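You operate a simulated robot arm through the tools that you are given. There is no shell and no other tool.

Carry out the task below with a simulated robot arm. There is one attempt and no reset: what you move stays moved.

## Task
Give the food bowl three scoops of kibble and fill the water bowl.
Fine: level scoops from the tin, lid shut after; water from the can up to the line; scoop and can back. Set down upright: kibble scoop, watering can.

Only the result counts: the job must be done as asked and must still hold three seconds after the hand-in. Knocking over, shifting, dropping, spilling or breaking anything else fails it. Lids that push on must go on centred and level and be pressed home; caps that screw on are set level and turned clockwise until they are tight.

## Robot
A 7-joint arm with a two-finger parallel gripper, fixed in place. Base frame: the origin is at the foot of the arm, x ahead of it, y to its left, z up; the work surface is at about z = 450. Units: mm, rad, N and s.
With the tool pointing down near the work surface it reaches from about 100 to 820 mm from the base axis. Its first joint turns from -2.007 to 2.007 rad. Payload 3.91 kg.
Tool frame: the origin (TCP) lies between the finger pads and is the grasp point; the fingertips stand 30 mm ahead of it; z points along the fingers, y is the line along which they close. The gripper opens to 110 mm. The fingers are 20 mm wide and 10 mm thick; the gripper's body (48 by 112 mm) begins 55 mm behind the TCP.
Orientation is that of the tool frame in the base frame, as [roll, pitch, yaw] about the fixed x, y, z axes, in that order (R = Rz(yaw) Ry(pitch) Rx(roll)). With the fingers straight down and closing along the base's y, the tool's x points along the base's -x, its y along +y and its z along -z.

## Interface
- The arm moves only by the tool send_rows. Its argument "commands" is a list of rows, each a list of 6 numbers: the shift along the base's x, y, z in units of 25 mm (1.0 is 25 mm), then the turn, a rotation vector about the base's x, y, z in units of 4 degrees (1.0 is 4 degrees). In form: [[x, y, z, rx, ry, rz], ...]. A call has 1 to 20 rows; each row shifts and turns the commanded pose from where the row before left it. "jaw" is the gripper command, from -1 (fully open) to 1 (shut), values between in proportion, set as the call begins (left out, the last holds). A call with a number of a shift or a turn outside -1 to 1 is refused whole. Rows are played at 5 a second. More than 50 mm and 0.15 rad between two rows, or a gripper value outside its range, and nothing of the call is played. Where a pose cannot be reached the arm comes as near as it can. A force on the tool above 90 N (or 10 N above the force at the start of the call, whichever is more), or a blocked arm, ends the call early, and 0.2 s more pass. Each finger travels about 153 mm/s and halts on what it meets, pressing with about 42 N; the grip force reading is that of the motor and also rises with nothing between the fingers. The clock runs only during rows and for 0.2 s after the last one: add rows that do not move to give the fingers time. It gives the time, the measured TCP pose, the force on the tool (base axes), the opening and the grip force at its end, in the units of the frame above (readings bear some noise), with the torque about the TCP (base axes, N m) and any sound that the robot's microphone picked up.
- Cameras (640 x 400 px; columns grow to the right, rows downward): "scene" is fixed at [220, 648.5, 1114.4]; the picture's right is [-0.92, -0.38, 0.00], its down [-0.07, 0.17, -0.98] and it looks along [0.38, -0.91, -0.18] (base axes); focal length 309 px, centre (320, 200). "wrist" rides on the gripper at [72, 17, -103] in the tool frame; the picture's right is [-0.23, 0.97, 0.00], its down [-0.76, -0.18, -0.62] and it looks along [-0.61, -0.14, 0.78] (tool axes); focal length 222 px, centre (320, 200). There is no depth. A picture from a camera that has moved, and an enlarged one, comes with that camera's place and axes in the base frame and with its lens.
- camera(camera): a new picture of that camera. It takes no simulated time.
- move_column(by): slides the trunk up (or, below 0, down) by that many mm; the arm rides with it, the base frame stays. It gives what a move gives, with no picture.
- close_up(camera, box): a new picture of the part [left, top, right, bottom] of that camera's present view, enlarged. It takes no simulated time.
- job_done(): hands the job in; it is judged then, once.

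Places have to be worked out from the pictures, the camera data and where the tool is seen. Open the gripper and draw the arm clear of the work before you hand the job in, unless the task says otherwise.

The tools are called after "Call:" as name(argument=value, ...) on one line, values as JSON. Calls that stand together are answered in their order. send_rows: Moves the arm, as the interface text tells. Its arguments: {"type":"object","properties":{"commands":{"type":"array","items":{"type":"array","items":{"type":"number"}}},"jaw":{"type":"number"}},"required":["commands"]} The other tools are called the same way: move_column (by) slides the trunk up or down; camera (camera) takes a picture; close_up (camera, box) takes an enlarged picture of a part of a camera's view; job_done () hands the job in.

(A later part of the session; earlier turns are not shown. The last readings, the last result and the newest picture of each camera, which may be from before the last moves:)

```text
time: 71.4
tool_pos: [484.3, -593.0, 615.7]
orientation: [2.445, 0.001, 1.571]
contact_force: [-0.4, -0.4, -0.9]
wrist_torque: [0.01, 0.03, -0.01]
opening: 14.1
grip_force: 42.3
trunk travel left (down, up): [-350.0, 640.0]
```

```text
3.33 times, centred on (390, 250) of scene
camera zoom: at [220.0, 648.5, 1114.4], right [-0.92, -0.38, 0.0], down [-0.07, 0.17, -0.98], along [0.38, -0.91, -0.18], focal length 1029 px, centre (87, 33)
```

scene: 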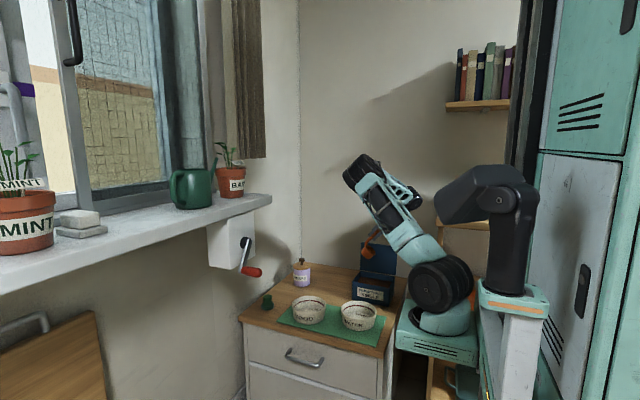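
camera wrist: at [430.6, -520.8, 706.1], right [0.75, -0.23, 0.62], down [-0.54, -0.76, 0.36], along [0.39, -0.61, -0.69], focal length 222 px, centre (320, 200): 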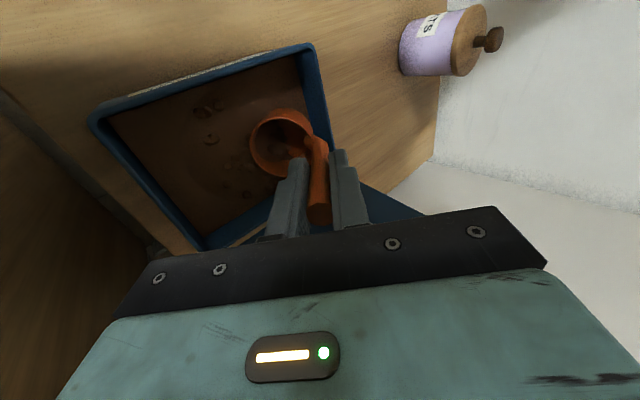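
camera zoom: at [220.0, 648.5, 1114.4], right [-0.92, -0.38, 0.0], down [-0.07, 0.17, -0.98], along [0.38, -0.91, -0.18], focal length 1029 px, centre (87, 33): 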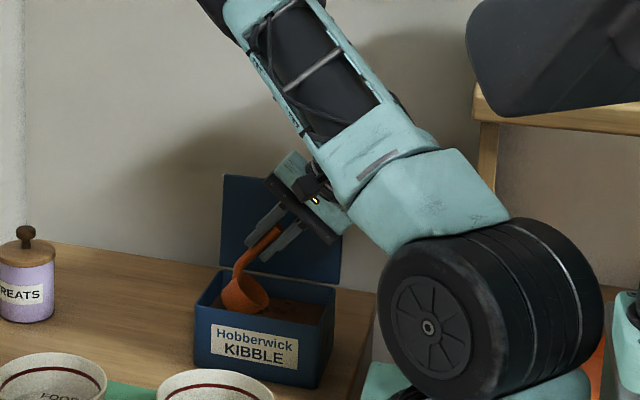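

The cup is entering the kibble already. I enlarge to see how the kibble behaves.

Call:
close_up(camera="wrist", box=[180, 70, 340, 220])

Call:
close_up(camera="scene", box=[380, 250, 440, 310])

```text
2.67 times, centred on (260, 145) of wrist
camera zoom: at [430.6, -520.8, 706.1], right [0.75, -0.23, 0.62], down [-0.54, -0.76, 0.36], along [0.39, -0.61, -0.69], focal length 592 px, centre (480, 347)
```

zoom: 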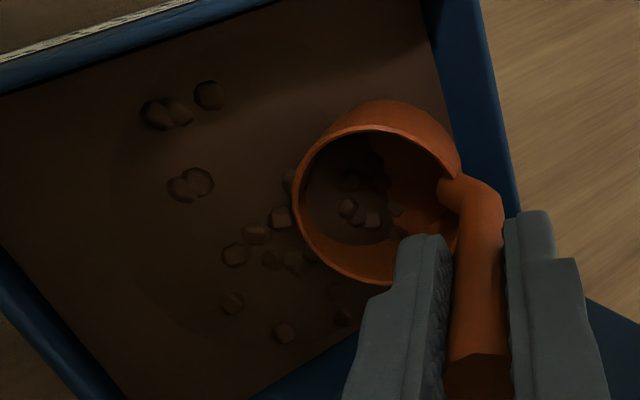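

```text
6.67 times, centred on (410, 280) of scene
camera zoom: at [220.0, 648.5, 1114.4], right [-0.92, -0.38, 0.0], down [-0.07, 0.17, -0.98], along [0.38, -0.91, -0.18], focal length 2057 px, centre (-280, -333)
```

zoom: 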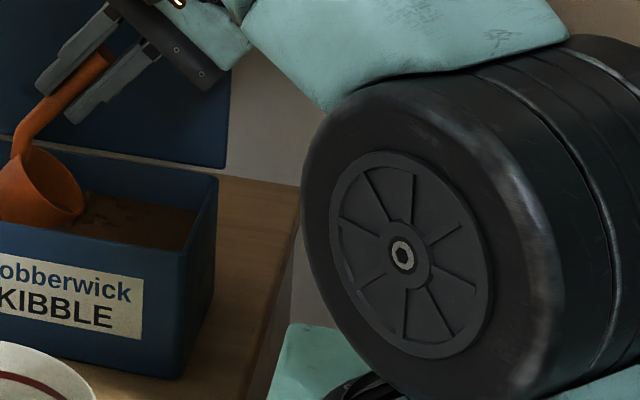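

Kibble shows inside the tilted cup. I dig down 30 mm more, slowly, then check the readings.

Call:
send_rows(commands=[[0, 0, -0.4, 0, 0, 0], [0, 0, -0.4, 0, 0, 0], [0, 0, -0.4, 0, 0, 0], [0, 0, 0, 0, 0, 0]])

Call:
close_up(camera="wrist", box=[180, 70, 340, 220])

```text
time: 72.4
tool_pos: [483.9, -592.9, 586.3]
orientation: [2.445, -0.001, 1.571]
contact_force: [-0.1, -0.5, -1.3]
wrist_torque: [0.01, 0.01, 0.01]
opening: 14.2
grip_force: 41.8
trunk travel left (down, up): [-350.0, 640.0]
```

```text
2.67 times, centred on (260, 145) of wrist
camera zoom: at [430.7, -520.4, 675.9], right [0.75, -0.23, 0.62], down [-0.54, -0.76, 0.36], along [0.39, -0.61, -0.69], focal length 592 px, centre (480, 347)
```

zoom: 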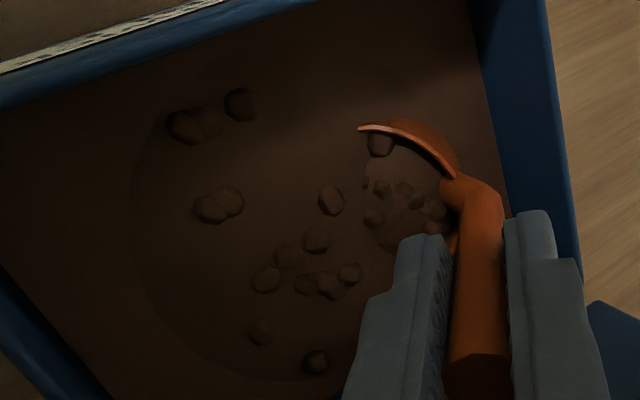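

No resistance: the kibble gives way and the cup is filling. I rotate back to upright while sinking slightly, then lift slowly until clear of the rim.

Call:
send_rows(commands=[[0, 0, -0.04, 0, 1, 0], [0, 0, -0.04, 0, 1, 0], [0, 0, -0.04, 0, 1, 0], [0, 0, -0.04, 0, 1, 0], [0, 0, -0.04, 0, 1, 0], [0, 0, -0.04, 0, 1, 0], [0, 0, -0.04, 0, 1, 0], [0, 0, -0.04, 0, 1, 0], [0, 0, -0.04, 0, 1, 0], [0, 0, -0.04, 0, 1, 0], [0, 0, 0, 0, 0, 0]])

Call:
close_up(camera="wrist", box=[180, 20, 440, 220])

Call:
camera(camera="scene")

```text
time: 74.8
tool_pos: [483.6, -591.9, 576.4]
orientation: [3.141, 0.001, 1.57]
contact_force: [0.0, 0.1, -1.2]
wrist_torque: [-0.01, -0.04, -0.02]
opening: 14.0
grip_force: 42.2
trunk travel left (down, up): [-350.0, 640.0]
```

```text
2.00 times, centred on (310, 120) of wrist
camera zoom: at [500.9, -520.2, 679.4], right [0.97, -0.23, 0.0], down [-0.18, -0.76, 0.62], along [-0.14, -0.61, -0.78], focal length 444 px, centre (340, 360)
```

zoom: 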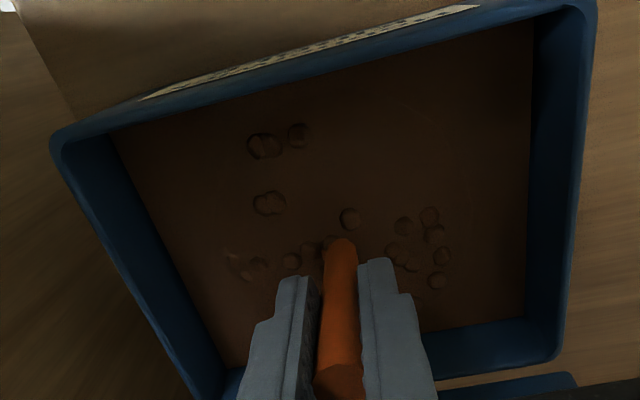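

```text
taken
```

scene: 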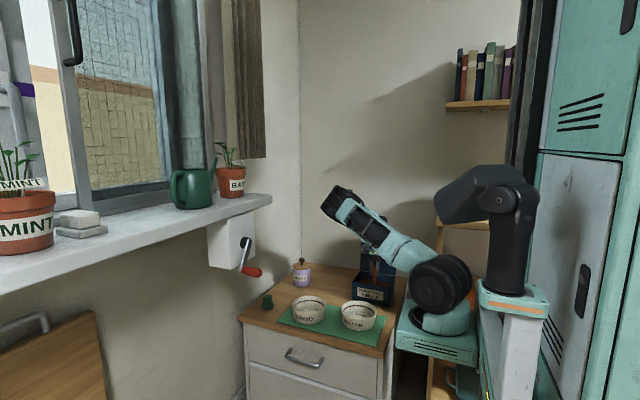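

The cup is buried level. I lift slowly and straight up, then look at the fill.

Call:
send_rows(commands=[[0, 0, 0.3, 0, 0, 0], [0, 0, 0.3, 0, 0, 0], [0, 0, 0.4, 0, 0, 0], [0, 0, 0.4, 0, 0, 0], [0, 0, 0.4, 0, 0, 0], [0, 0, 0.4, 0, 0, 0], [0, 0, 0.4, 0, 0, 0], [0, 0, 0, 0, 0, 0]])

Call:
close_up(camera="wrist", box=[180, 20, 440, 220])

Call:
close_up(camera="scene", box=[330, 210, 430, 310])

```text
time: 76.6
tool_pos: [484.2, -592.3, 641.1]
orientation: [-3.141, 0.001, 1.571]
contact_force: [0.6, -1.4, -0.6]
wrist_torque: [0.01, -0.04, -0.01]
opening: 14.0
grip_force: 41.9
trunk travel left (down, up): [-350.0, 640.0]
```

```text
2.00 times, centred on (310, 120) of wrist
camera zoom: at [500.9, -520.3, 744.8], right [0.97, -0.23, 0.0], down [-0.18, -0.76, 0.62], along [-0.14, -0.61, -0.78], focal length 444 px, centre (340, 360)
```

zoom: 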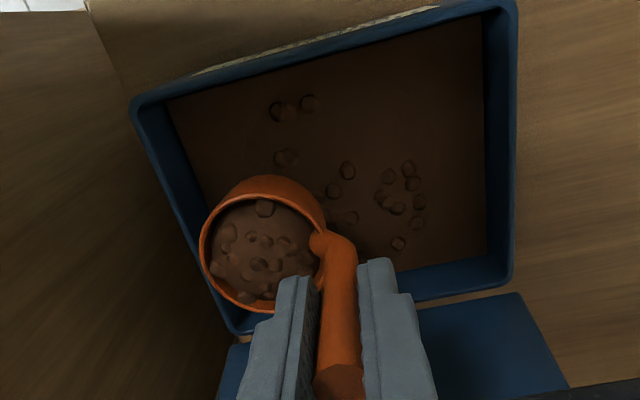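

```text
4.00 times, centred on (380, 260) of scene
camera zoom: at [220.0, 648.5, 1114.4], right [-0.92, -0.38, 0.0], down [-0.07, 0.17, -0.98], along [0.38, -0.91, -0.18], focal length 1234 px, centre (80, -40)
```

zoom: 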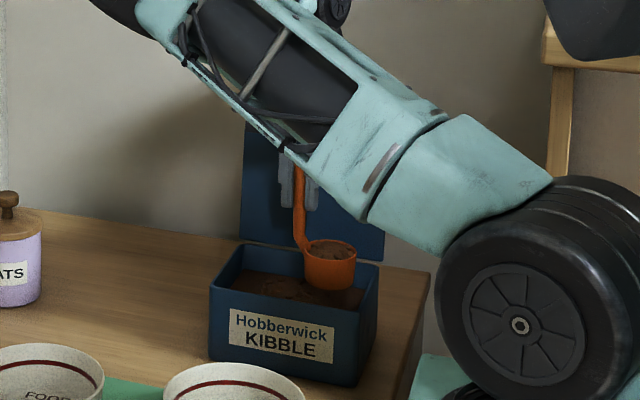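

The scoop came up with kibble in it. I enlarge it to judge whether it is level.

Call:
close_up(camera="wrist", box=[250, 90, 350, 180])

Call:
close_up(camera="scene", box=[395, 255, 430, 285])

Call:
close_up(camera="scene", box=[365, 260, 395, 290])

```text
4.44 times, centred on (300, 135) of wrist
camera zoom: at [500.9, -520.3, 744.8], right [0.97, -0.23, 0.0], down [-0.18, -0.76, 0.62], along [-0.14, -0.61, -0.78], focal length 987 px, centre (409, 489)
```

zoom: 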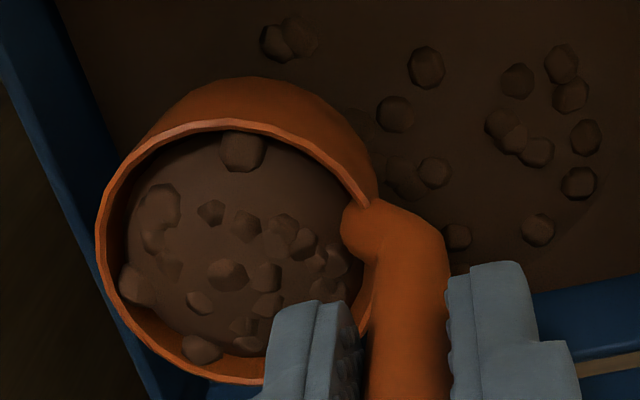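

```text
13.33 times, centred on (412, 270) of scene
camera zoom: at [220.0, 648.5, 1114.4], right [-0.92, -0.38, 0.0], down [-0.07, 0.17, -0.98], along [0.38, -0.91, -0.18], focal length 4114 px, centre (-913, -733)
```

zoom: 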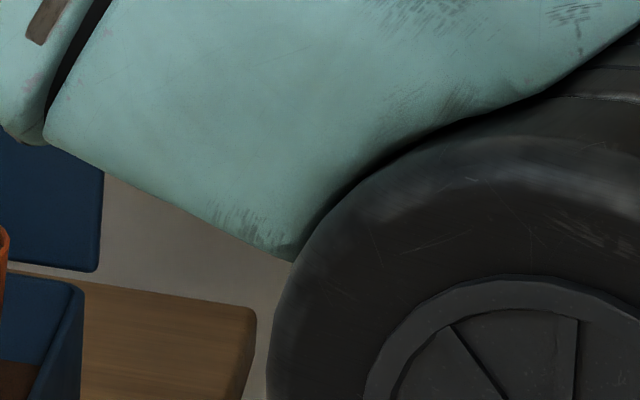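

```text
13.33 times, centred on (380, 275) of scene
camera zoom: at [220.0, 648.5, 1114.4], right [-0.92, -0.38, 0.0], down [-0.07, 0.17, -0.98], along [0.38, -0.91, -0.18], focal length 4114 px, centre (-480, -800)
```

zoom: 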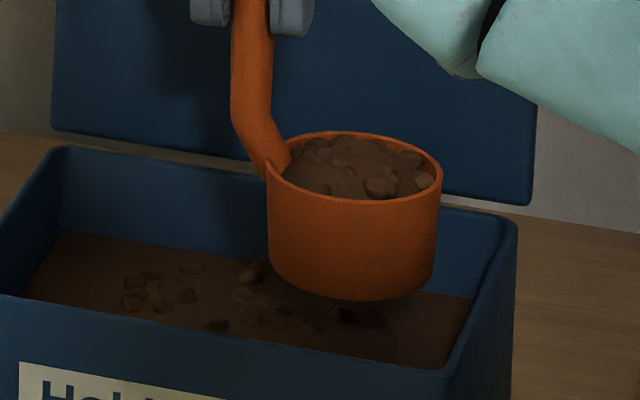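

The fill looks slightly domed. I tilt it about 10° each way over the tin so any excess above the rim drops back, then compare.

Call:
send_rows(commands=[[0, 0, 0, 0, -1, 0], [0, 0, 0, 0, -1, 0], [0, 0, 0, 0, -0.5, 0], [0, 0, 0, 0, 1, 0], [0, 0, 0, 0, 1, 0], [0, 0, 0, 0, 1, 0], [0, 0, 0, 0, 1, 0], [0, 0, 0, 0, 1, 0], [0, 0, 0, 0, -1, 0], [0, 0, 0, 0, -1, 0], [0, 0, 0, 0, -0.5, 0], [0, 0, 0, 0, 0, 0]])

Call:
close_up(camera="wrist", box=[250, 90, 350, 180])

Call:
close_up(camera="scene", box=[365, 260, 395, 290])

```text
time: 79.2
tool_pos: [483.7, -591.8, 640.9]
orientation: [-3.141, 0.0, 1.573]
contact_force: [0.3, 0.5, -0.2]
wrist_torque: [0.02, -0.03, 0.0]
opening: 14.2
grip_force: 42.2
trunk travel left (down, up): [-350.0, 640.0]
```

```text
4.44 times, centred on (300, 135) of wrist
camera zoom: at [500.8, -520.1, 744.1], right [0.97, -0.23, 0.0], down [-0.18, -0.76, 0.62], along [-0.14, -0.61, -0.78], focal length 987 px, centre (409, 489)
```

zoom: 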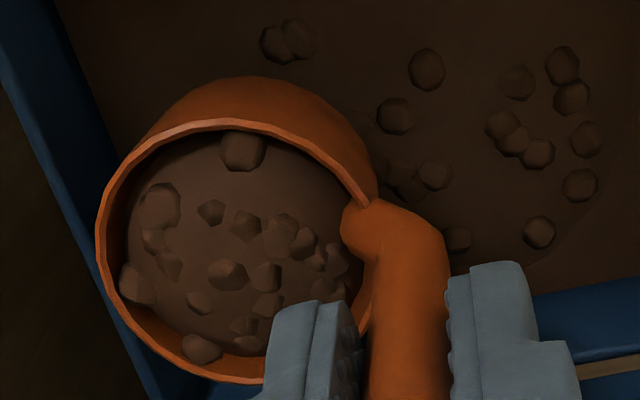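

```text
13.33 times, centred on (380, 275) of scene
camera zoom: at [220.0, 648.5, 1114.4], right [-0.92, -0.38, 0.0], down [-0.07, 0.17, -0.98], along [0.38, -0.91, -0.18], focal length 4114 px, centre (-480, -800)
```

zoom: 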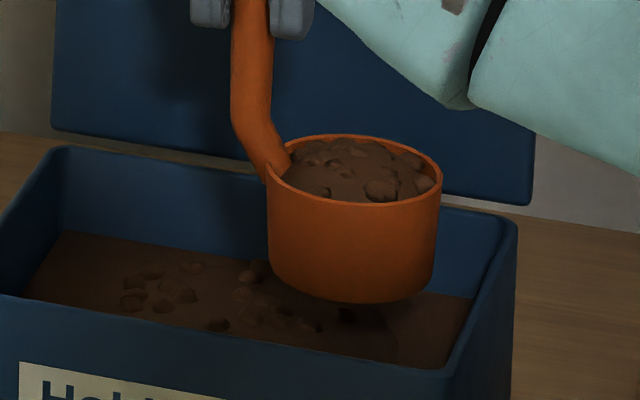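

The fill is stable at the rim, so I take it as a level scoop. I raise it and carry it level toward the food bowl.

Call:
send_rows(commands=[[0, 0, 0.5, 0, 0, 0], [0, 0, 1, 0, 0, 0], [0, 0, 1, 0, 0, 0], [0.2, 0.2, 0.8, 0, 0, 0], [0.5, 0.5, 0, 0, 0, 0], [0.8, 0.8, 0, 0, 0, 0], [0.8, 0.83, 0, 0, 0, 0], [0.8, 0.83, 0, 0, 0, 0], [0.8, 0.83, 0, 0, 0, 0], [0.8, 0.83, 0, 0, 0, 0], [0.8, 0.83, 0, 0, 0, 0], [0.8, 0.83, 0, 0, 0, 0], [0.8, 0.83, 0, 0, 0, 0], [0.8, 0.83, 0, 0, 0, 0], [0.8, 0.83, 0, 0, 0, 0], [0.8, 0.7, 0, 0, 0, 0], [0.4, 0.5, 0, 0, 0, 0], [0, 0, 0, 0, 0, 0]])

Call:
camera(camera="wrist")

Call:
camera(camera="scene")

```text
time: 83.0
tool_pos: [594.7, -359.4, 720.5]
orientation: [-3.14, 0.001, 1.573]
contact_force: [0.5, 0.0, -1.2]
wrist_torque: [0.01, -0.01, 0.01]
opening: 14.0
grip_force: 42.6
out of reach, approached as far as the arm can: row 10, 11, 12, 13, 14, 15, 16, 17
trunk travel left (down, up): [-350.0, 640.0]
```

```text
taken
camera wrist: at [612.5, -288.2, 824.1], right [0.97, -0.23, 0.0], down [-0.18, -0.76, 0.62], along [-0.14, -0.61, -0.78], focal length 222 px, centre (320, 200)
```

wrist: 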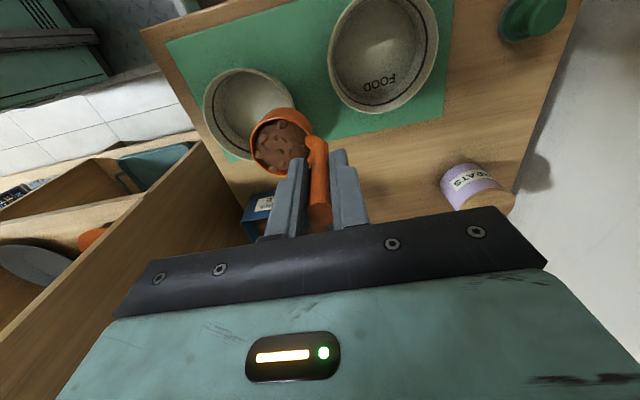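

```text
taken
```

scene: 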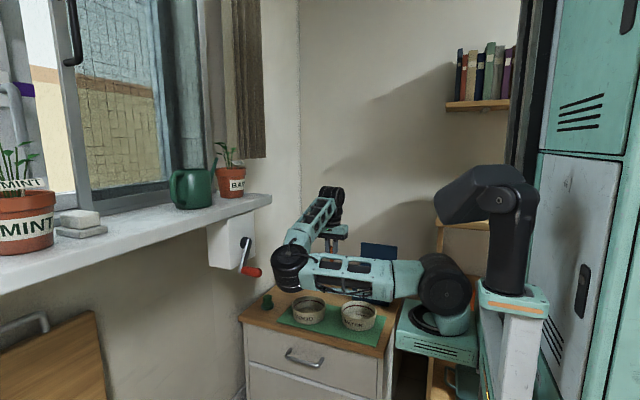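

The arm ran into a limit with this yaw: it stopped at (595, -359) with the cup still level, and the elbow has swung low. I first check where the commanded pose stands with one still row.

Call:
send_rows(commands=[[0, 0, 0, 0, 0, 0]])

Call:
close_up(camera="scene", box=[230, 170, 450, 340])

```text
time: 83.4
tool_pos: [597.3, -361.2, 720.4]
orientation: [-3.139, 0.001, 1.573]
contact_force: [-0.3, -0.6, -1.9]
wrist_torque: [-0.02, -0.06, -0.03]
opening: 13.9
grip_force: 41.7
trunk travel left (down, up): [-350.0, 640.0]
```

```text
2.35 times, centred on (340, 255) of scene
camera zoom: at [220.0, 648.5, 1114.4], right [-0.92, -0.38, 0.0], down [-0.07, 0.17, -0.98], along [0.38, -0.91, -0.18], focal length 726 px, centre (273, 71)
```

zoom: 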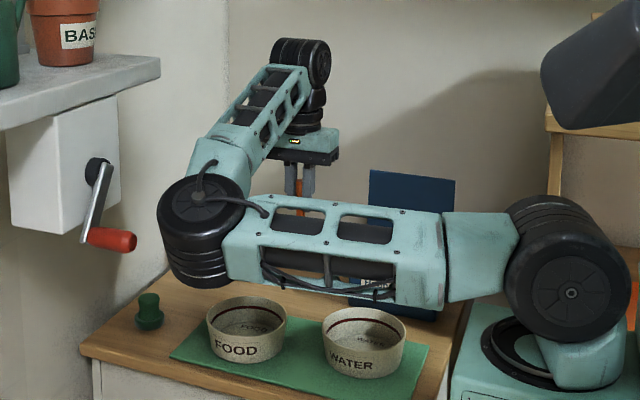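

The commanded pose was reset to the reachable one. I back away toward (560, -440) while turning the yaw +45°, to bring the elbow up again with the scoop kept level.

Call:
send_rows(commands=[[-0.3, -0.3, 0, 0, 0, 0.5], [-0.3, -0.5, 0, 0, 0, 1], [-0.3, -0.5, 0.1, 0, 0, 1], [-0.3, -0.5, 0.2, 0, 0, 1], [-0.3, -0.5, 0.2, 0, 0, 1], [0, -0.5, 0.2, 0, 0, 1], [0, -0.3, 0.2, 0, 0, 1], [0, 0, 0, 0, 0, 1], [0, 0, 0, 0, 0, 1], [0, 0, 0, 0, 0, 1], [0, 0, 0, 0, 0, 1], [0, 0, 0, 0, 0, 0.75], [0, 0, 0, 0, 0, 0]])

Call:
close_up(camera="scene", box=[230, 130, 450, 340])

Call:
camera(camera="wrist")

```text
time: 86.2
tool_pos: [557.5, -438.4, 743.1]
orientation: [-3.14, 0.002, 2.357]
contact_force: [0.1, 0.5, -0.5]
wrist_torque: [0.03, -0.01, -0.03]
opening: 14.1
grip_force: 42.5
trunk travel left (down, up): [-350.0, 640.0]
```

```text
1.90 times, centred on (340, 235) of scene
camera zoom: at [220.0, 648.5, 1114.4], right [-0.92, -0.38, 0.0], down [-0.07, 0.17, -0.98], along [0.38, -0.91, -0.18], focal length 588 px, centre (282, 133)
```

zoom: 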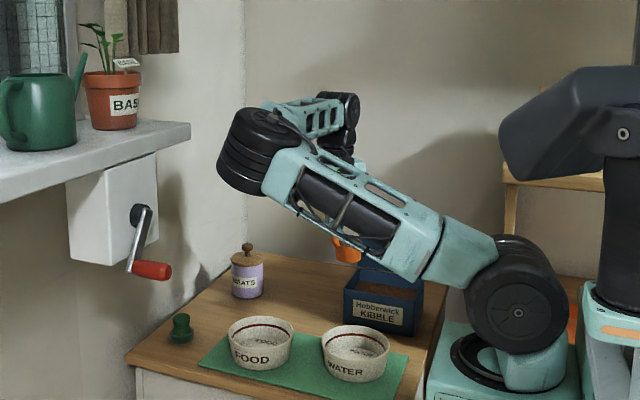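

```text
taken
camera wrist: at [518.2, -375.6, 846.7], right [0.85, 0.53, 0.0], down [0.41, -0.66, 0.62], along [0.33, -0.53, -0.78], focal length 222 px, centre (320, 200)
```

wrist: 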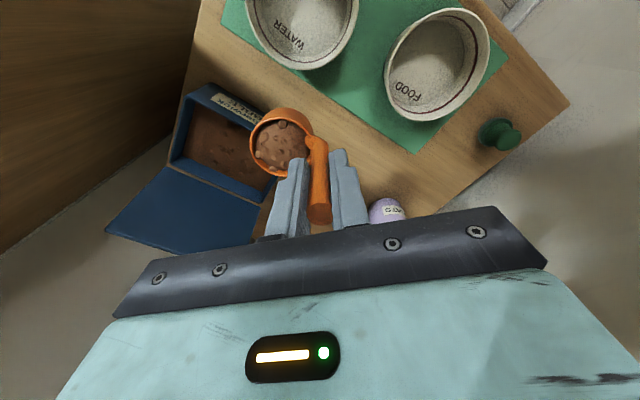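

The elbow came back up at yaw 135°, and the cup is still level and full. I carry it to the food bowl at this yaw, stopping short of tilting.

Call:
send_rows(commands=[[0.3, 0.3, 0, 0, 0, 0], [0.6, 0.57, 0, 0, 0, 0], [0.6, 0.57, 0, 0, 0, 0], [0.6, 0.57, 0, 0, 0, 0], [0.6, 0.57, -0.2, 0, 0, 0], [0.6, 0.57, -0.3, 0, 0, 0], [0.6, 0.57, -0.4, 0, 0, 0], [0.6, 0.57, -0.4, 0, 0, 0], [0.5, 0.5, -0.4, 0, 0, 0], [0.3, 0.2, -0.3, 0, 0, 0], [0, 0, 0, 0, 0, 0]])

Call:
camera(camera="wrist")

Call:
close_up(camera="scene", box=[230, 130, 450, 340])

```text
time: 88.6
tool_pos: [691.5, -312.9, 693.9]
orientation: [-3.138, 0.0, 2.357]
contact_force: [0.1, -0.7, -0.7]
wrist_torque: [0.03, -0.02, -0.02]
opening: 14.3
grip_force: 41.8
trunk travel left (down, up): [-350.0, 640.0]
```

```text
taken
camera wrist: at [650.8, -251.0, 796.8], right [0.85, 0.53, 0.0], down [0.41, -0.66, 0.62], along [0.33, -0.53, -0.78], focal length 222 px, centre (320, 200)
```

wrist: 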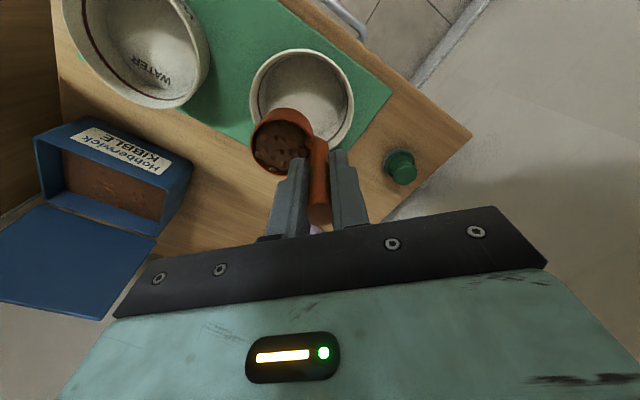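

```text
1.90 times, centred on (340, 235) of scene
camera zoom: at [220.0, 648.5, 1114.4], right [-0.92, -0.38, 0.0], down [-0.07, 0.17, -0.98], along [0.38, -0.91, -0.18], focal length 588 px, centre (282, 133)
```

zoom: 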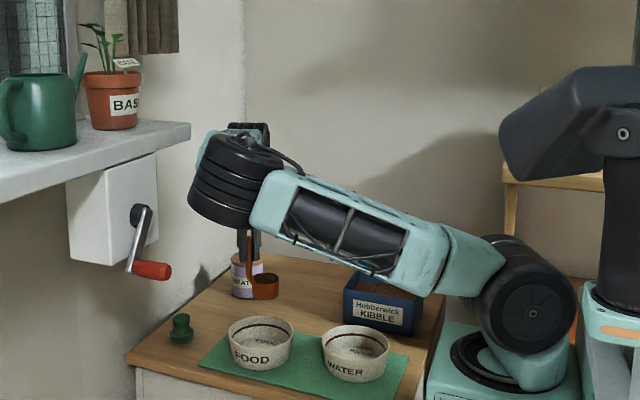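

In place, level above the food bowl's side. I begin tilting 40° about -y while backing off so the lip stays over the bowl.

Call:
send_rows(commands=[[-0.1, 0, -0.05, 0, -1, 0], [-0.1, 0, -0.05, 0, -1, 0], [-0.1, 0, -0.05, 0, -1, 0], [-0.1, 0, -0.05, 0, -1, 0], [-0.1, 0, -0.05, 0, -1, 0], [-0.1, 0, -0.05, 0, -1, 0], [-0.1, 0, -0.05, 0, -1, 0], [-0.1, 0, -0.05, 0, -1, 0], [-0.1, 0, -0.05, 0, -1, 0], [0, 0, 0, 0, 0, 0]])

Call:
camera(camera="wrist")

Call:
close_up(camera="scene", box=[250, 180, 410, 340])

```text
time: 90.8
tool_pos: [667.9, -313.0, 683.4]
orientation: [2.67, 0.426, 2.253]
contact_force: [0.0, -0.2, -0.9]
wrist_torque: [0.03, 0.02, 0.01]
opening: 13.8
grip_force: 41.8
trunk travel left (down, up): [-350.0, 640.0]
```

```text
taken
camera wrist: at [575.2, -251.1, 743.3], right [0.69, 0.53, 0.5], down [-0.03, -0.66, 0.75], along [0.72, -0.53, -0.44], focal length 222 px, centre (320, 200)
```

wrist: 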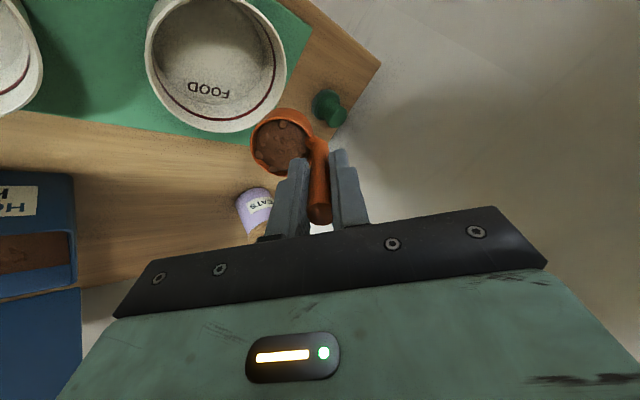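

```text
2.50 times, centred on (330, 260) of scene
camera zoom: at [220.0, 648.5, 1114.4], right [-0.92, -0.38, 0.0], down [-0.07, 0.17, -0.98], along [0.38, -0.91, -0.18], focal length 772 px, centre (295, 50)
```

zoom: 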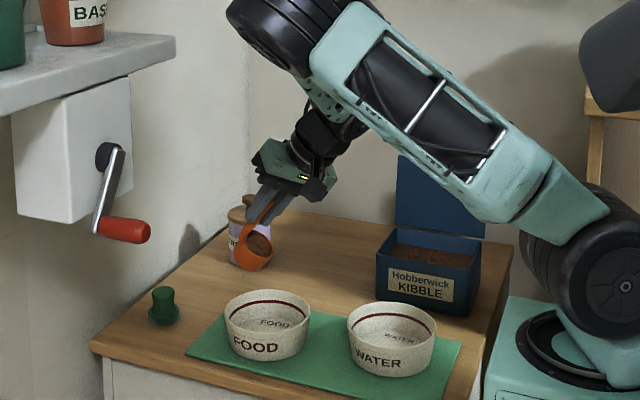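

The lip is right above the bowl's centre (669, -337, 597). I keep tilting to about 80° while lowering.

Call:
send_rows(commands=[[-0.15, 0, -0.2, 0, -1, 0], [-0.21, 0, -0.2, 0, -1, 0], [-0.21, 0, -0.2, 0, -1, 0], [-0.21, 0, -0.2, 0, -1, 0], [-0.21, 0, -0.2, 0, -1, 0], [-0.21, 0, -0.2, 0, -1, 0], [-0.21, 0, -0.2, 0, -1, 0], [-0.21, 0, -0.2, 0, -1, 0], [0, 0, 0, 0, 0, 0]])

Call:
camera(camera="wrist")

Call:
close_up(camera="scene", box=[250, 180, 410, 340])

```text
time: 92.8
tool_pos: [627.2, -315.2, 643.0]
orientation: [2.091, 0.715, 1.929]
contact_force: [-1.3, 1.0, -0.7]
wrist_torque: [0.05, 0.05, -0.01]
opening: 13.9
grip_force: 42.0
trunk travel left (down, up): [-350.0, 640.0]
```

```text
taken
camera wrist: at [517.0, -251.6, 645.0], right [0.32, 0.53, 0.79], down [-0.42, -0.66, 0.62], along [0.85, -0.53, 0.01], focal length 222 px, centre (320, 200)
```

wrist: 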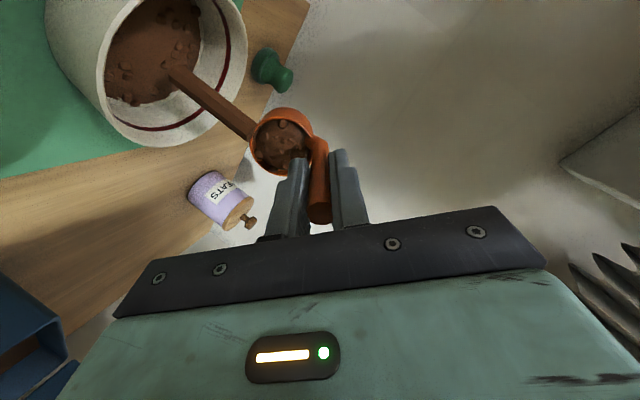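

```text
2.50 times, centred on (330, 260) of scene
camera zoom: at [220.0, 648.5, 1114.4], right [-0.92, -0.38, 0.0], down [-0.07, 0.17, -0.98], along [0.38, -0.91, -0.18], focal length 772 px, centre (295, 50)
```

zoom: 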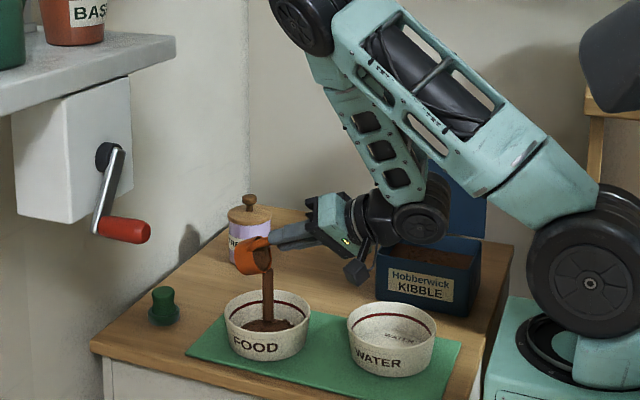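

The kibble pours as a stream into the middle of the food bowl. I tilt further to empty the scoop completely.

Call:
send_rows(commands=[[-0.2, 0, 0, 0, -1, 0], [-0.2, 0, 0, 0, -1, 0], [-0.18, 0, 0, 0, -1, 0], [-0.16, 0, 0, 0, -1, 0], [-0.14, 0, 0, 0, -1, 0], [-0.12, 0, 0, 0, -1, 0], [-0.1, 0, 0, 0, -1, 0], [-0.1, 0, 0, 0, -1, 0], [-0.08, 0, 0, 0, -1, 0], [0, 0, 0, 0, 0, 0], [0, 0, 0, 0, 0, 0]])

Call:
camera(camera="wrist")

Call:
close_up(camera="scene", box=[250, 180, 410, 340])

```text
time: 95.2
tool_pos: [595.0, -314.1, 643.7]
orientation: [1.235, 0.756, 1.336]
contact_force: [0.0, -0.1, -1.5]
wrist_torque: [0.02, 0.09, 0.01]
opening: 14.3
grip_force: 42.4
trunk travel left (down, up): [-350.0, 640.0]
```

```text
taken
camera wrist: at [504.5, -251.2, 580.0], right [-0.2, 0.53, 0.82], down [-0.7, -0.66, 0.25], along [0.68, -0.53, 0.51], focal length 222 px, centre (320, 200)
```

wrist: 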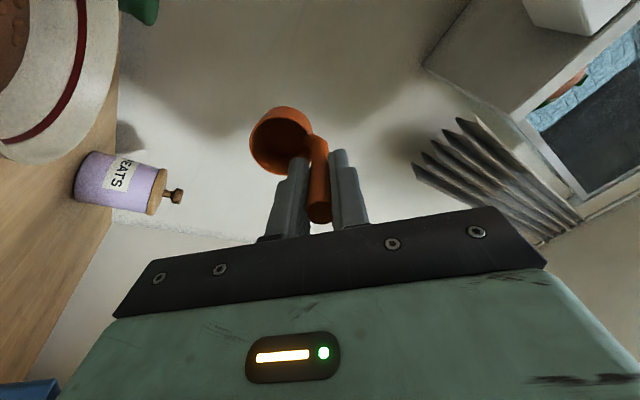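

```text
2.50 times, centred on (330, 260) of scene
camera zoom: at [220.0, 648.5, 1114.4], right [-0.92, -0.38, 0.0], down [-0.07, 0.17, -0.98], along [0.38, -0.91, -0.18], focal length 772 px, centre (295, 50)
```

zoom: 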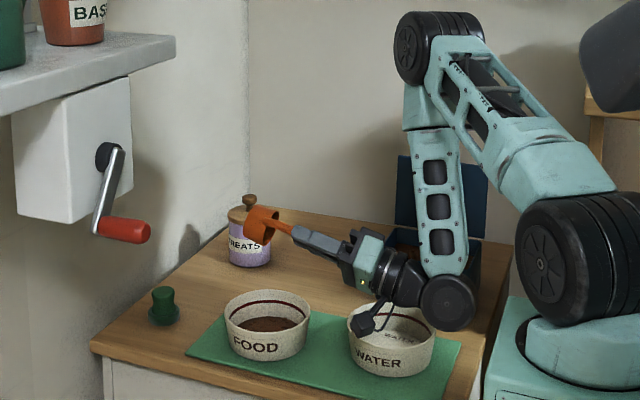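

The first scoop is in the bowl and the scoop is empty. I untilt to 40° while rising and return to above the tin, keeping yaw 135°.

Call:
send_rows(commands=[[0, 0, 0.7, 0, 1, 0], [0, 0, 0.9, 0, 1, 0], [0, 0, 0.9, 0, 1, 0], [0, 0, 0.8, 0, 1, 0], [-0.39, -0.8, 0.1, 0, 1, 0], [-0.39, -0.8, 0.1, 0, 1, 0], [-0.39, -0.8, 0.1, 0, 1, 0], [-0.39, -0.8, 0.1, 0, 1, 0], [-0.39, -0.8, 0, 0, 1, 0], [-0.39, -0.8, 0, 0, 1, 0], [-0.39, -0.8, 0, 0, 1, 0], [-0.39, -0.8, 0, 0, 1, 0], [-0.39, -0.8, 0, 0, 1, 0], [-0.39, -0.8, 0, 0, 1, 0], [-0.39, -0.8, 0, 0, 1, 0], [-0.39, -0.8, 0, 0, 1, 0], [0, -0.4, 0, 0, 0, 0], [0, 0, 0, 0, 0, 0]])

Call:
camera(camera="wrist")

Call:
close_up(camera="scene", box=[250, 180, 430, 340])

Call:
close_up(camera="scene", box=[280, 280, 350, 340])

```text
time: 99.0
tool_pos: [491.6, -578.4, 730.0]
orientation: [2.607, 0.469, 2.225]
contact_force: [0.7, -0.7, -1.4]
wrist_torque: [0.02, 0.03, 0.0]
opening: 14.0
grip_force: 42.2
out of reach, approached as far as the arm can: row 3, 4
trunk travel left (down, up): [-350.0, 640.0]
```

```text
taken
camera wrist: at [394.4, -516.4, 784.2], right [0.65, 0.53, 0.54], down [-0.08, -0.66, 0.74], along [0.75, -0.53, -0.39], focal length 222 px, centre (320, 200)
```

wrist: 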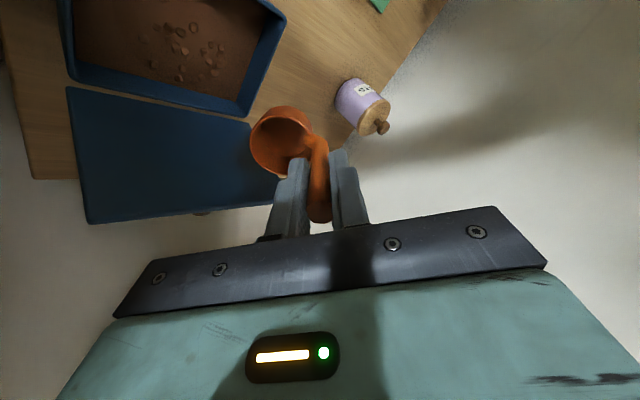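

```text
2.50 times, centred on (340, 260) of scene
camera zoom: at [220.0, 648.5, 1114.4], right [-0.92, -0.38, 0.0], down [-0.07, 0.17, -0.98], along [0.38, -0.91, -0.18], focal length 772 px, centre (270, 50)
```

zoom: 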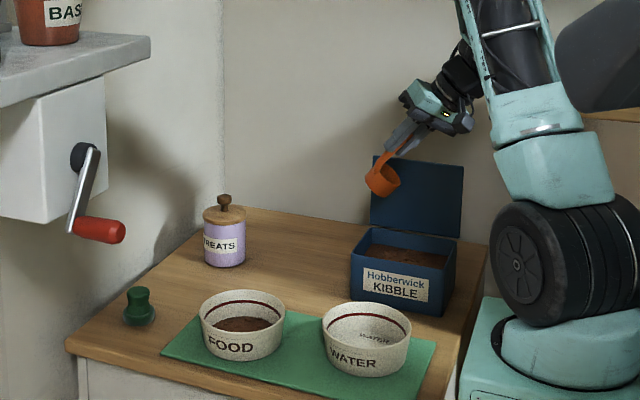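

```text
6.67 times, centred on (315, 310) of scene
camera zoom: at [220.0, 648.5, 1114.4], right [-0.92, -0.38, 0.0], down [-0.07, 0.17, -0.98], along [0.38, -0.91, -0.18], focal length 2057 px, centre (353, -533)
```

zoom: 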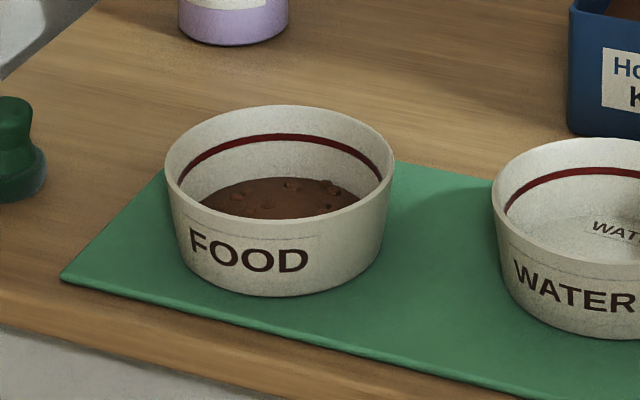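

The bowl has its first scoop with nothing spilled. I go down for the second scoop: align over the tin and descend with the 40° tilt.

Call:
send_rows(commands=[[-0.27, 0.2, -0.3, 0, 0, 0], [-0.27, 0.2, -0.8, 0, 0, 0], [0, 0, -0.9, 0, 0, 0], [0, 0, -0.9, 0, 0, 0], [0, 0, -0.9, 0, 0, 0], [0, 0, -0.6, 0, 0, 0], [0, 0, 0, 0, 0, 0]])

Call:
camera(camera="wrist")

Call:
close_up(camera="scene", box=[330, 210, 430, 310])

```text
time: 100.6
tool_pos: [477.4, -570.4, 620.1]
orientation: [2.607, 0.471, 2.224]
contact_force: [0.0, 0.3, -1.5]
wrist_torque: [0.01, 0.05, 0.01]
opening: 14.2
grip_force: 41.8
trunk travel left (down, up): [-350.0, 640.0]
```

```text
taken
camera wrist: at [380.7, -506.6, 673.9], right [0.65, 0.53, 0.54], down [-0.08, -0.66, 0.74], along [0.75, -0.53, -0.39], focal length 222 px, centre (320, 200)
```

wrist: 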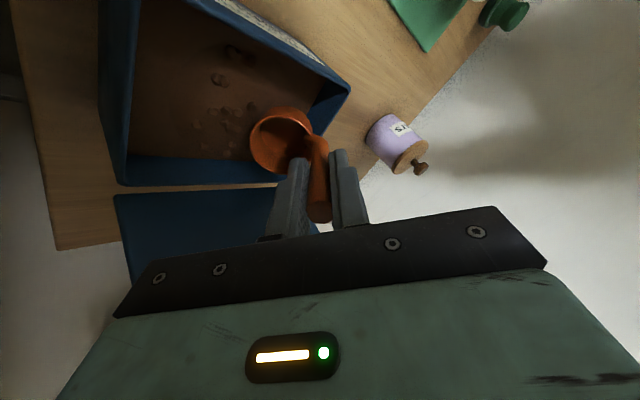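

```text
4.00 times, centred on (380, 260) of scene
camera zoom: at [220.0, 648.5, 1114.4], right [-0.92, -0.38, 0.0], down [-0.07, 0.17, -0.98], along [0.38, -0.91, -0.18], focal length 1234 px, centre (80, -40)
```

zoom: 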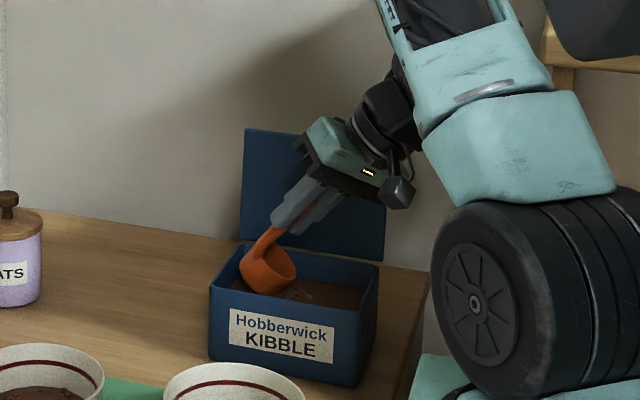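

Well placed. I dig in another 42 mm, rotate upright while sinking a little, then lift slowly.

Call:
send_rows(commands=[[0, 0, -0.4, 0, 0, 0], [0, 0, -0.5, 0, 0, 0], [0, 0, -0.5, 0, 0, 0], [0, 0, -0.3, 0, 0, 0], [0, 0, -0.02, 0, 1, 0], [0, 0, -0.02, 0, 1, 0], [0, 0, -0.02, 0, 1, 0], [0, 0, -0.02, 0, 1, 0], [0, 0, -0.02, 0, 1, 0], [0, 0, -0.02, 0, 1, 0], [0, 0, -0.02, 0, 1, 0], [0, 0, -0.02, 0, 1, 0], [0, 0, -0.02, 0, 1, 0], [0, 0, -0.02, 0, 1, 0], [0, 0, 0, 0, 0, 0]])

Call:
send_rows(commands=[[0, 0, 0.3, 0, 0, 0], [0, 0, 0.3, 0, 0, 0], [0, 0, 0.4, 0, 0, 0], [0, 0, 0.4, 0, 0, 0], [0, 0, 0.4, 0, 0, 0], [0, 0, 0.4, 0, 0, 0], [0, 0, 0.5, 0, 0, 0], [0, 0, 0, 0, 0, 0]])

Call:
close_up(camera="wrist", box=[180, 20, 440, 220])

Call:
close_up(camera="scene", box=[355, 255, 395, 295])

```text
time: 103.8
tool_pos: [477.7, -569.6, 573.3]
orientation: [-3.138, 0.0, 2.357]
contact_force: [-0.3, -0.1, -1.8]
wrist_torque: [0.01, -0.03, -0.03]
opening: 14.0
grip_force: 41.6
trunk travel left (down, up): [-350.0, 640.0]
```

```text
time: 105.6
tool_pos: [476.8, -568.7, 641.0]
orientation: [-3.14, -0.001, 2.356]
contact_force: [0.7, 0.3, -0.9]
wrist_torque: [0.06, 0.0, 0.03]
opening: 13.9
grip_force: 41.9
trunk travel left (down, up): [-350.0, 640.0]
```

```text
2.00 times, centred on (310, 120) of wrist
camera zoom: at [437.9, -505.9, 744.1], right [0.85, 0.53, 0.0], down [0.41, -0.66, 0.62], along [0.33, -0.53, -0.78], focal length 444 px, centre (340, 360)
```

zoom: 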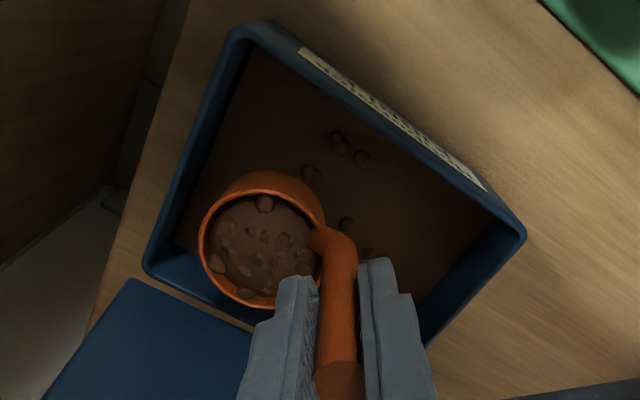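

```text
10.00 times, centred on (375, 275) of scene
camera zoom: at [220.0, 648.5, 1114.4], right [-0.92, -0.38, 0.0], down [-0.07, 0.17, -0.98], along [0.38, -0.91, -0.18], focal length 3086 px, centre (-230, -550)
```

zoom: 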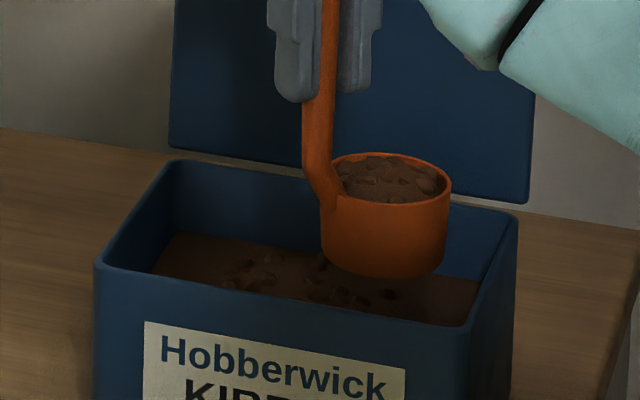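

The second scoop is as full as the first. I lift it and carry it level to the food bowl on the same route.

Call:
send_rows(commands=[[0, 0, 0.6, 0, 0, 0], [0, 0, 1, 0, 0, 0], [0, 0, 1, 0, 0, 0], [0.1, 0.1, 0.8, 0, 0, 0], [0.4, 0.4, 0.4, 0, 0, 0], [0.6, 0.75, 0, 0, 0, 0], [0.7, 0.9, 0, 0, 0, 0], [0.7, 0.9, 0, 0, 0, 0], [0.7, 0.9, 0, 0, 0, 0], [0.7, 0.9, 0, 0, 0, 0], [0.7, 0.9, -0.1, 0, 0, 0], [0.7, 0.9, -0.2, 0, 0, 0], [0.7, 0.9, -0.3, 0, 0, 0], [0.7, 0.9, -0.4, 0, 0, 0], [0.7, 0.9, -0.4, 0, 0, 0], [0.7, 0.6, -0.4, 0, 0, 0], [0.4, 0.15, -0.2, 0, 0, 0], [0.3, 0, 0, 0, 0, 0], [0, 0, 0, 0, 0, 0]])

Call:
camera(camera="wrist")

Call:
close_up(camera="scene", box=[250, 180, 430, 340])

```text
time: 109.6
tool_pos: [697.1, -316.6, 684.2]
orientation: [-3.14, 0.0, 2.356]
contact_force: [0.0, -0.6, -1.0]
wrist_torque: [0.03, -0.05, -0.01]
opening: 14.3
grip_force: 42.0
trunk travel left (down, up): [-350.0, 640.0]
```

```text
taken
camera wrist: at [657.7, -253.2, 788.7], right [0.85, 0.53, 0.0], down [0.41, -0.66, 0.62], along [0.33, -0.53, -0.78], focal length 222 px, centre (320, 200)
```

wrist: 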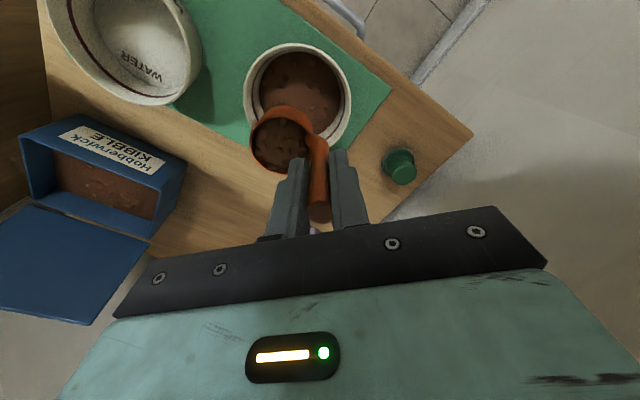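

```text
2.50 times, centred on (340, 260) of scene
camera zoom: at [220.0, 648.5, 1114.4], right [-0.92, -0.38, 0.0], down [-0.07, 0.17, -0.98], along [0.38, -0.91, -0.18], focal length 772 px, centre (270, 50)
```

zoom: 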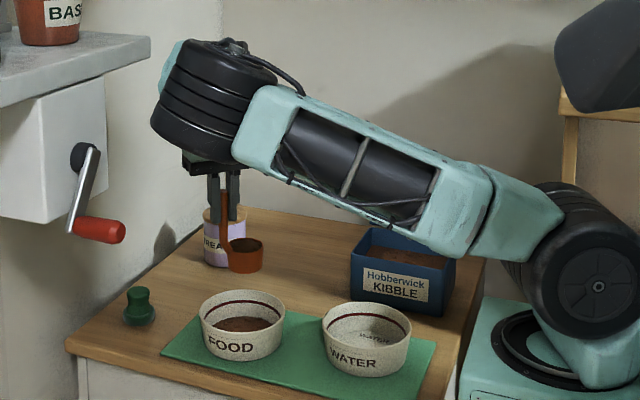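

In position. I repeat the same tilt-and-retreat motion, first to about 68°.

Call:
send_rows(commands=[[-0.12, 0.07, -0.02, 0, -1, 0], [-0.12, 0.07, -0.02, 0, -1, 0], [-0.12, 0, -0.02, 0, -1, 0], [-0.12, 0, -0.02, 0, -1, 0], [-0.12, 0, -0.02, 0, -1, 0], [-0.12, 0, -0.02, 0, -1, 0], [-0.12, 0, -0.02, 0, -1, 0], [-0.12, 0, -0.02, 0, -1, 0], [-0.12, 0, -0.02, 0, -1, 0], [-0.17, 0, -0.18, 0, -1, 0], [-0.21, 0, -0.18, 0, -1, 0], [-0.21, 0, -0.18, 0, -1, 0], [-0.21, 0, -0.18, 0, -1, 0], [-0.21, 0, -0.18, 0, -1, 0], [-0.21, 0, -0.18, 0, -1, 0], [-0.21, 0, -0.18, 0, -1, 0], [-0.21, 0, -0.18, 0, -1, 0], [0, 0, 0, 0, 0, 0]])

Call:
close_up(camera="scene", box=[250, 180, 430, 340])

```text
time: 113.4
tool_pos: [629.5, -312.3, 645.1]
orientation: [2.09, 0.715, 1.93]
contact_force: [-0.5, 0.1, -1.0]
wrist_torque: [0.0, 0.07, -0.02]
opening: 13.8
grip_force: 41.7
trunk travel left (down, up): [-350.0, 640.0]
```

```text
2.50 times, centred on (340, 260) of scene
camera zoom: at [220.0, 648.5, 1114.4], right [-0.92, -0.38, 0.0], down [-0.07, 0.17, -0.98], along [0.38, -0.91, -0.18], focal length 772 px, centre (270, 50)
```

zoom: 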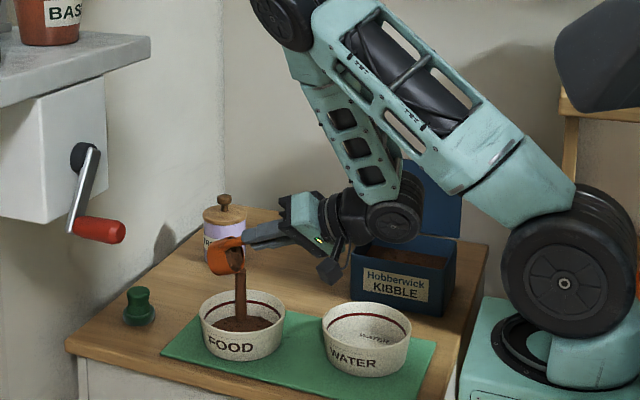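

The second scoop is pouring into the middle of the bowl. I finish tilting to empty it.

Call:
send_rows(commands=[[-0.2, 0, 0, 0, -1, 0], [-0.2, 0, 0, 0, -1, 0], [-0.18, 0, 0, 0, -1, 0], [-0.16, 0, 0, 0, -1, 0], [-0.14, 0, 0, 0, -1, 0], [-0.12, 0, 0, 0, -1, 0], [-0.1, 0, 0, 0, -1, 0], [-0.1, 0, 0, 0, -1, 0], [-0.08, 0, 0, 0, -1, 0], [0, 0, 0, 0, 0, 0], [0, 0, 0, 0, 0, 0]])

Call:
camera(camera="wrist")

Call:
close_up(camera="scene", box=[250, 180, 430, 340])

```text
time: 115.8
tool_pos: [597.9, -313.0, 645.3]
orientation: [1.234, 0.755, 1.335]
contact_force: [0.0, 0.0, -0.1]
wrist_torque: [0.03, 0.11, 0.05]
opening: 14.0
grip_force: 41.4
trunk travel left (down, up): [-350.0, 640.0]
```

```text
taken
camera wrist: at [506.5, -249.6, 581.8], right [-0.2, 0.53, 0.82], down [-0.7, -0.66, 0.25], along [0.68, -0.53, 0.51], focal length 222 px, centre (320, 200)
```

wrist: 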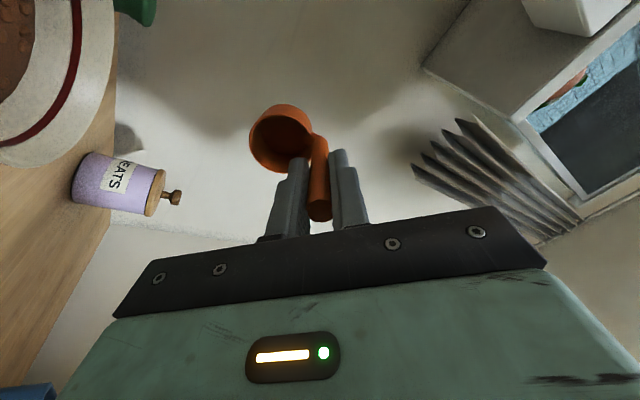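

```text
2.50 times, centred on (340, 260) of scene
camera zoom: at [220.0, 648.5, 1114.4], right [-0.92, -0.38, 0.0], down [-0.07, 0.17, -0.98], along [0.38, -0.91, -0.18], focal length 772 px, centre (270, 50)
```

zoom: 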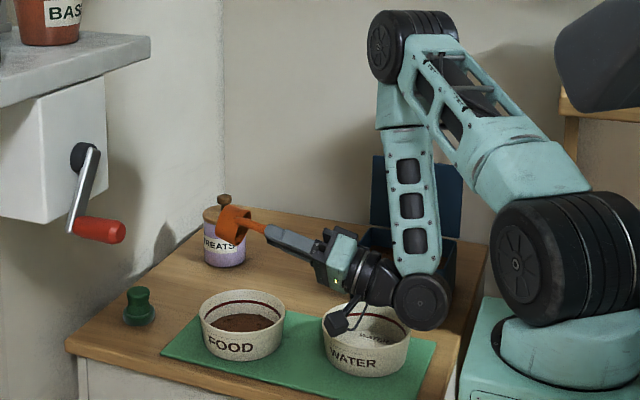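

Two scoops are in. I return to the tin for the third, rising more gently this time.

Call:
send_rows(commands=[[0, 0, 0.5, 0, 1, 0], [0, 0, 0.5, 0, 1, 0], [0, -0.2, 0.5, 0, 1, 0], [-0.2, -0.4, 0.5, 0, 1, 0], [-0.4, -0.8, 0.5, 0, 1, 0], [-0.4, -0.8, 0.5, 0, 1, 0], [-0.4, -0.8, 0.4, 0, 1, 0], [-0.4, -0.8, 0.2, 0, 1, 0], [-0.4, -0.8, 0, 0, 1, 0], [-0.4, -0.8, 0, 0, 1, 0], [-0.4, -0.8, 0, 0, 1, 0], [-0.4, -0.8, 0, 0, 1, 0], [-0.4, -0.8, 0, 0, 1, 0], [-0.4, -0.8, 0, 0, 1, 0], [-0.4, -0.8, 0, 0, 1, 0], [-0.4, -0.8, 0, 0, 1, 0], [0, 0, 0, 0, 0, 0]])

Call:
camera(camera="wrist")

Call:
close_up(camera="scene", box=[280, 280, 350, 340])

```text
time: 119.4
tool_pos: [475.1, -572.5, 733.0]
orientation: [2.606, 0.469, 2.223]
contact_force: [0.3, 0.9, -0.8]
wrist_torque: [0.03, 0.04, 0.0]
opening: 13.9
grip_force: 42.0
out of reach, approached as far as the arm can: row 4
trunk travel left (down, up): [-350.0, 640.0]
```

```text
taken
camera wrist: at [379.0, -509.8, 787.2], right [0.65, 0.53, 0.54], down [-0.08, -0.66, 0.74], along [0.75, -0.53, -0.39], focal length 222 px, centre (320, 200)
```

wrist: 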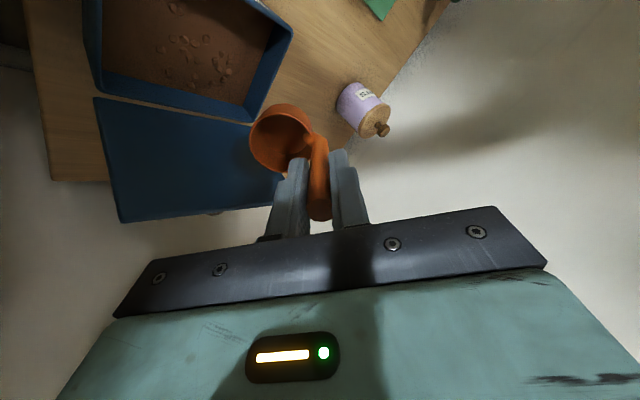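

```text
6.67 times, centred on (315, 310) of scene
camera zoom: at [220.0, 648.5, 1114.4], right [-0.92, -0.38, 0.0], down [-0.07, 0.17, -0.98], along [0.38, -0.91, -0.18], focal length 2057 px, centre (353, -533)
```

zoom: 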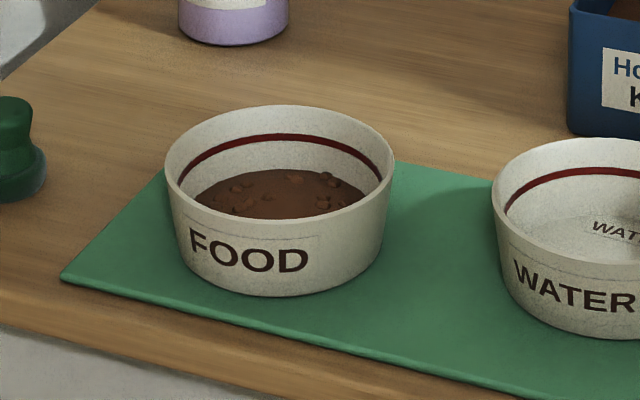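

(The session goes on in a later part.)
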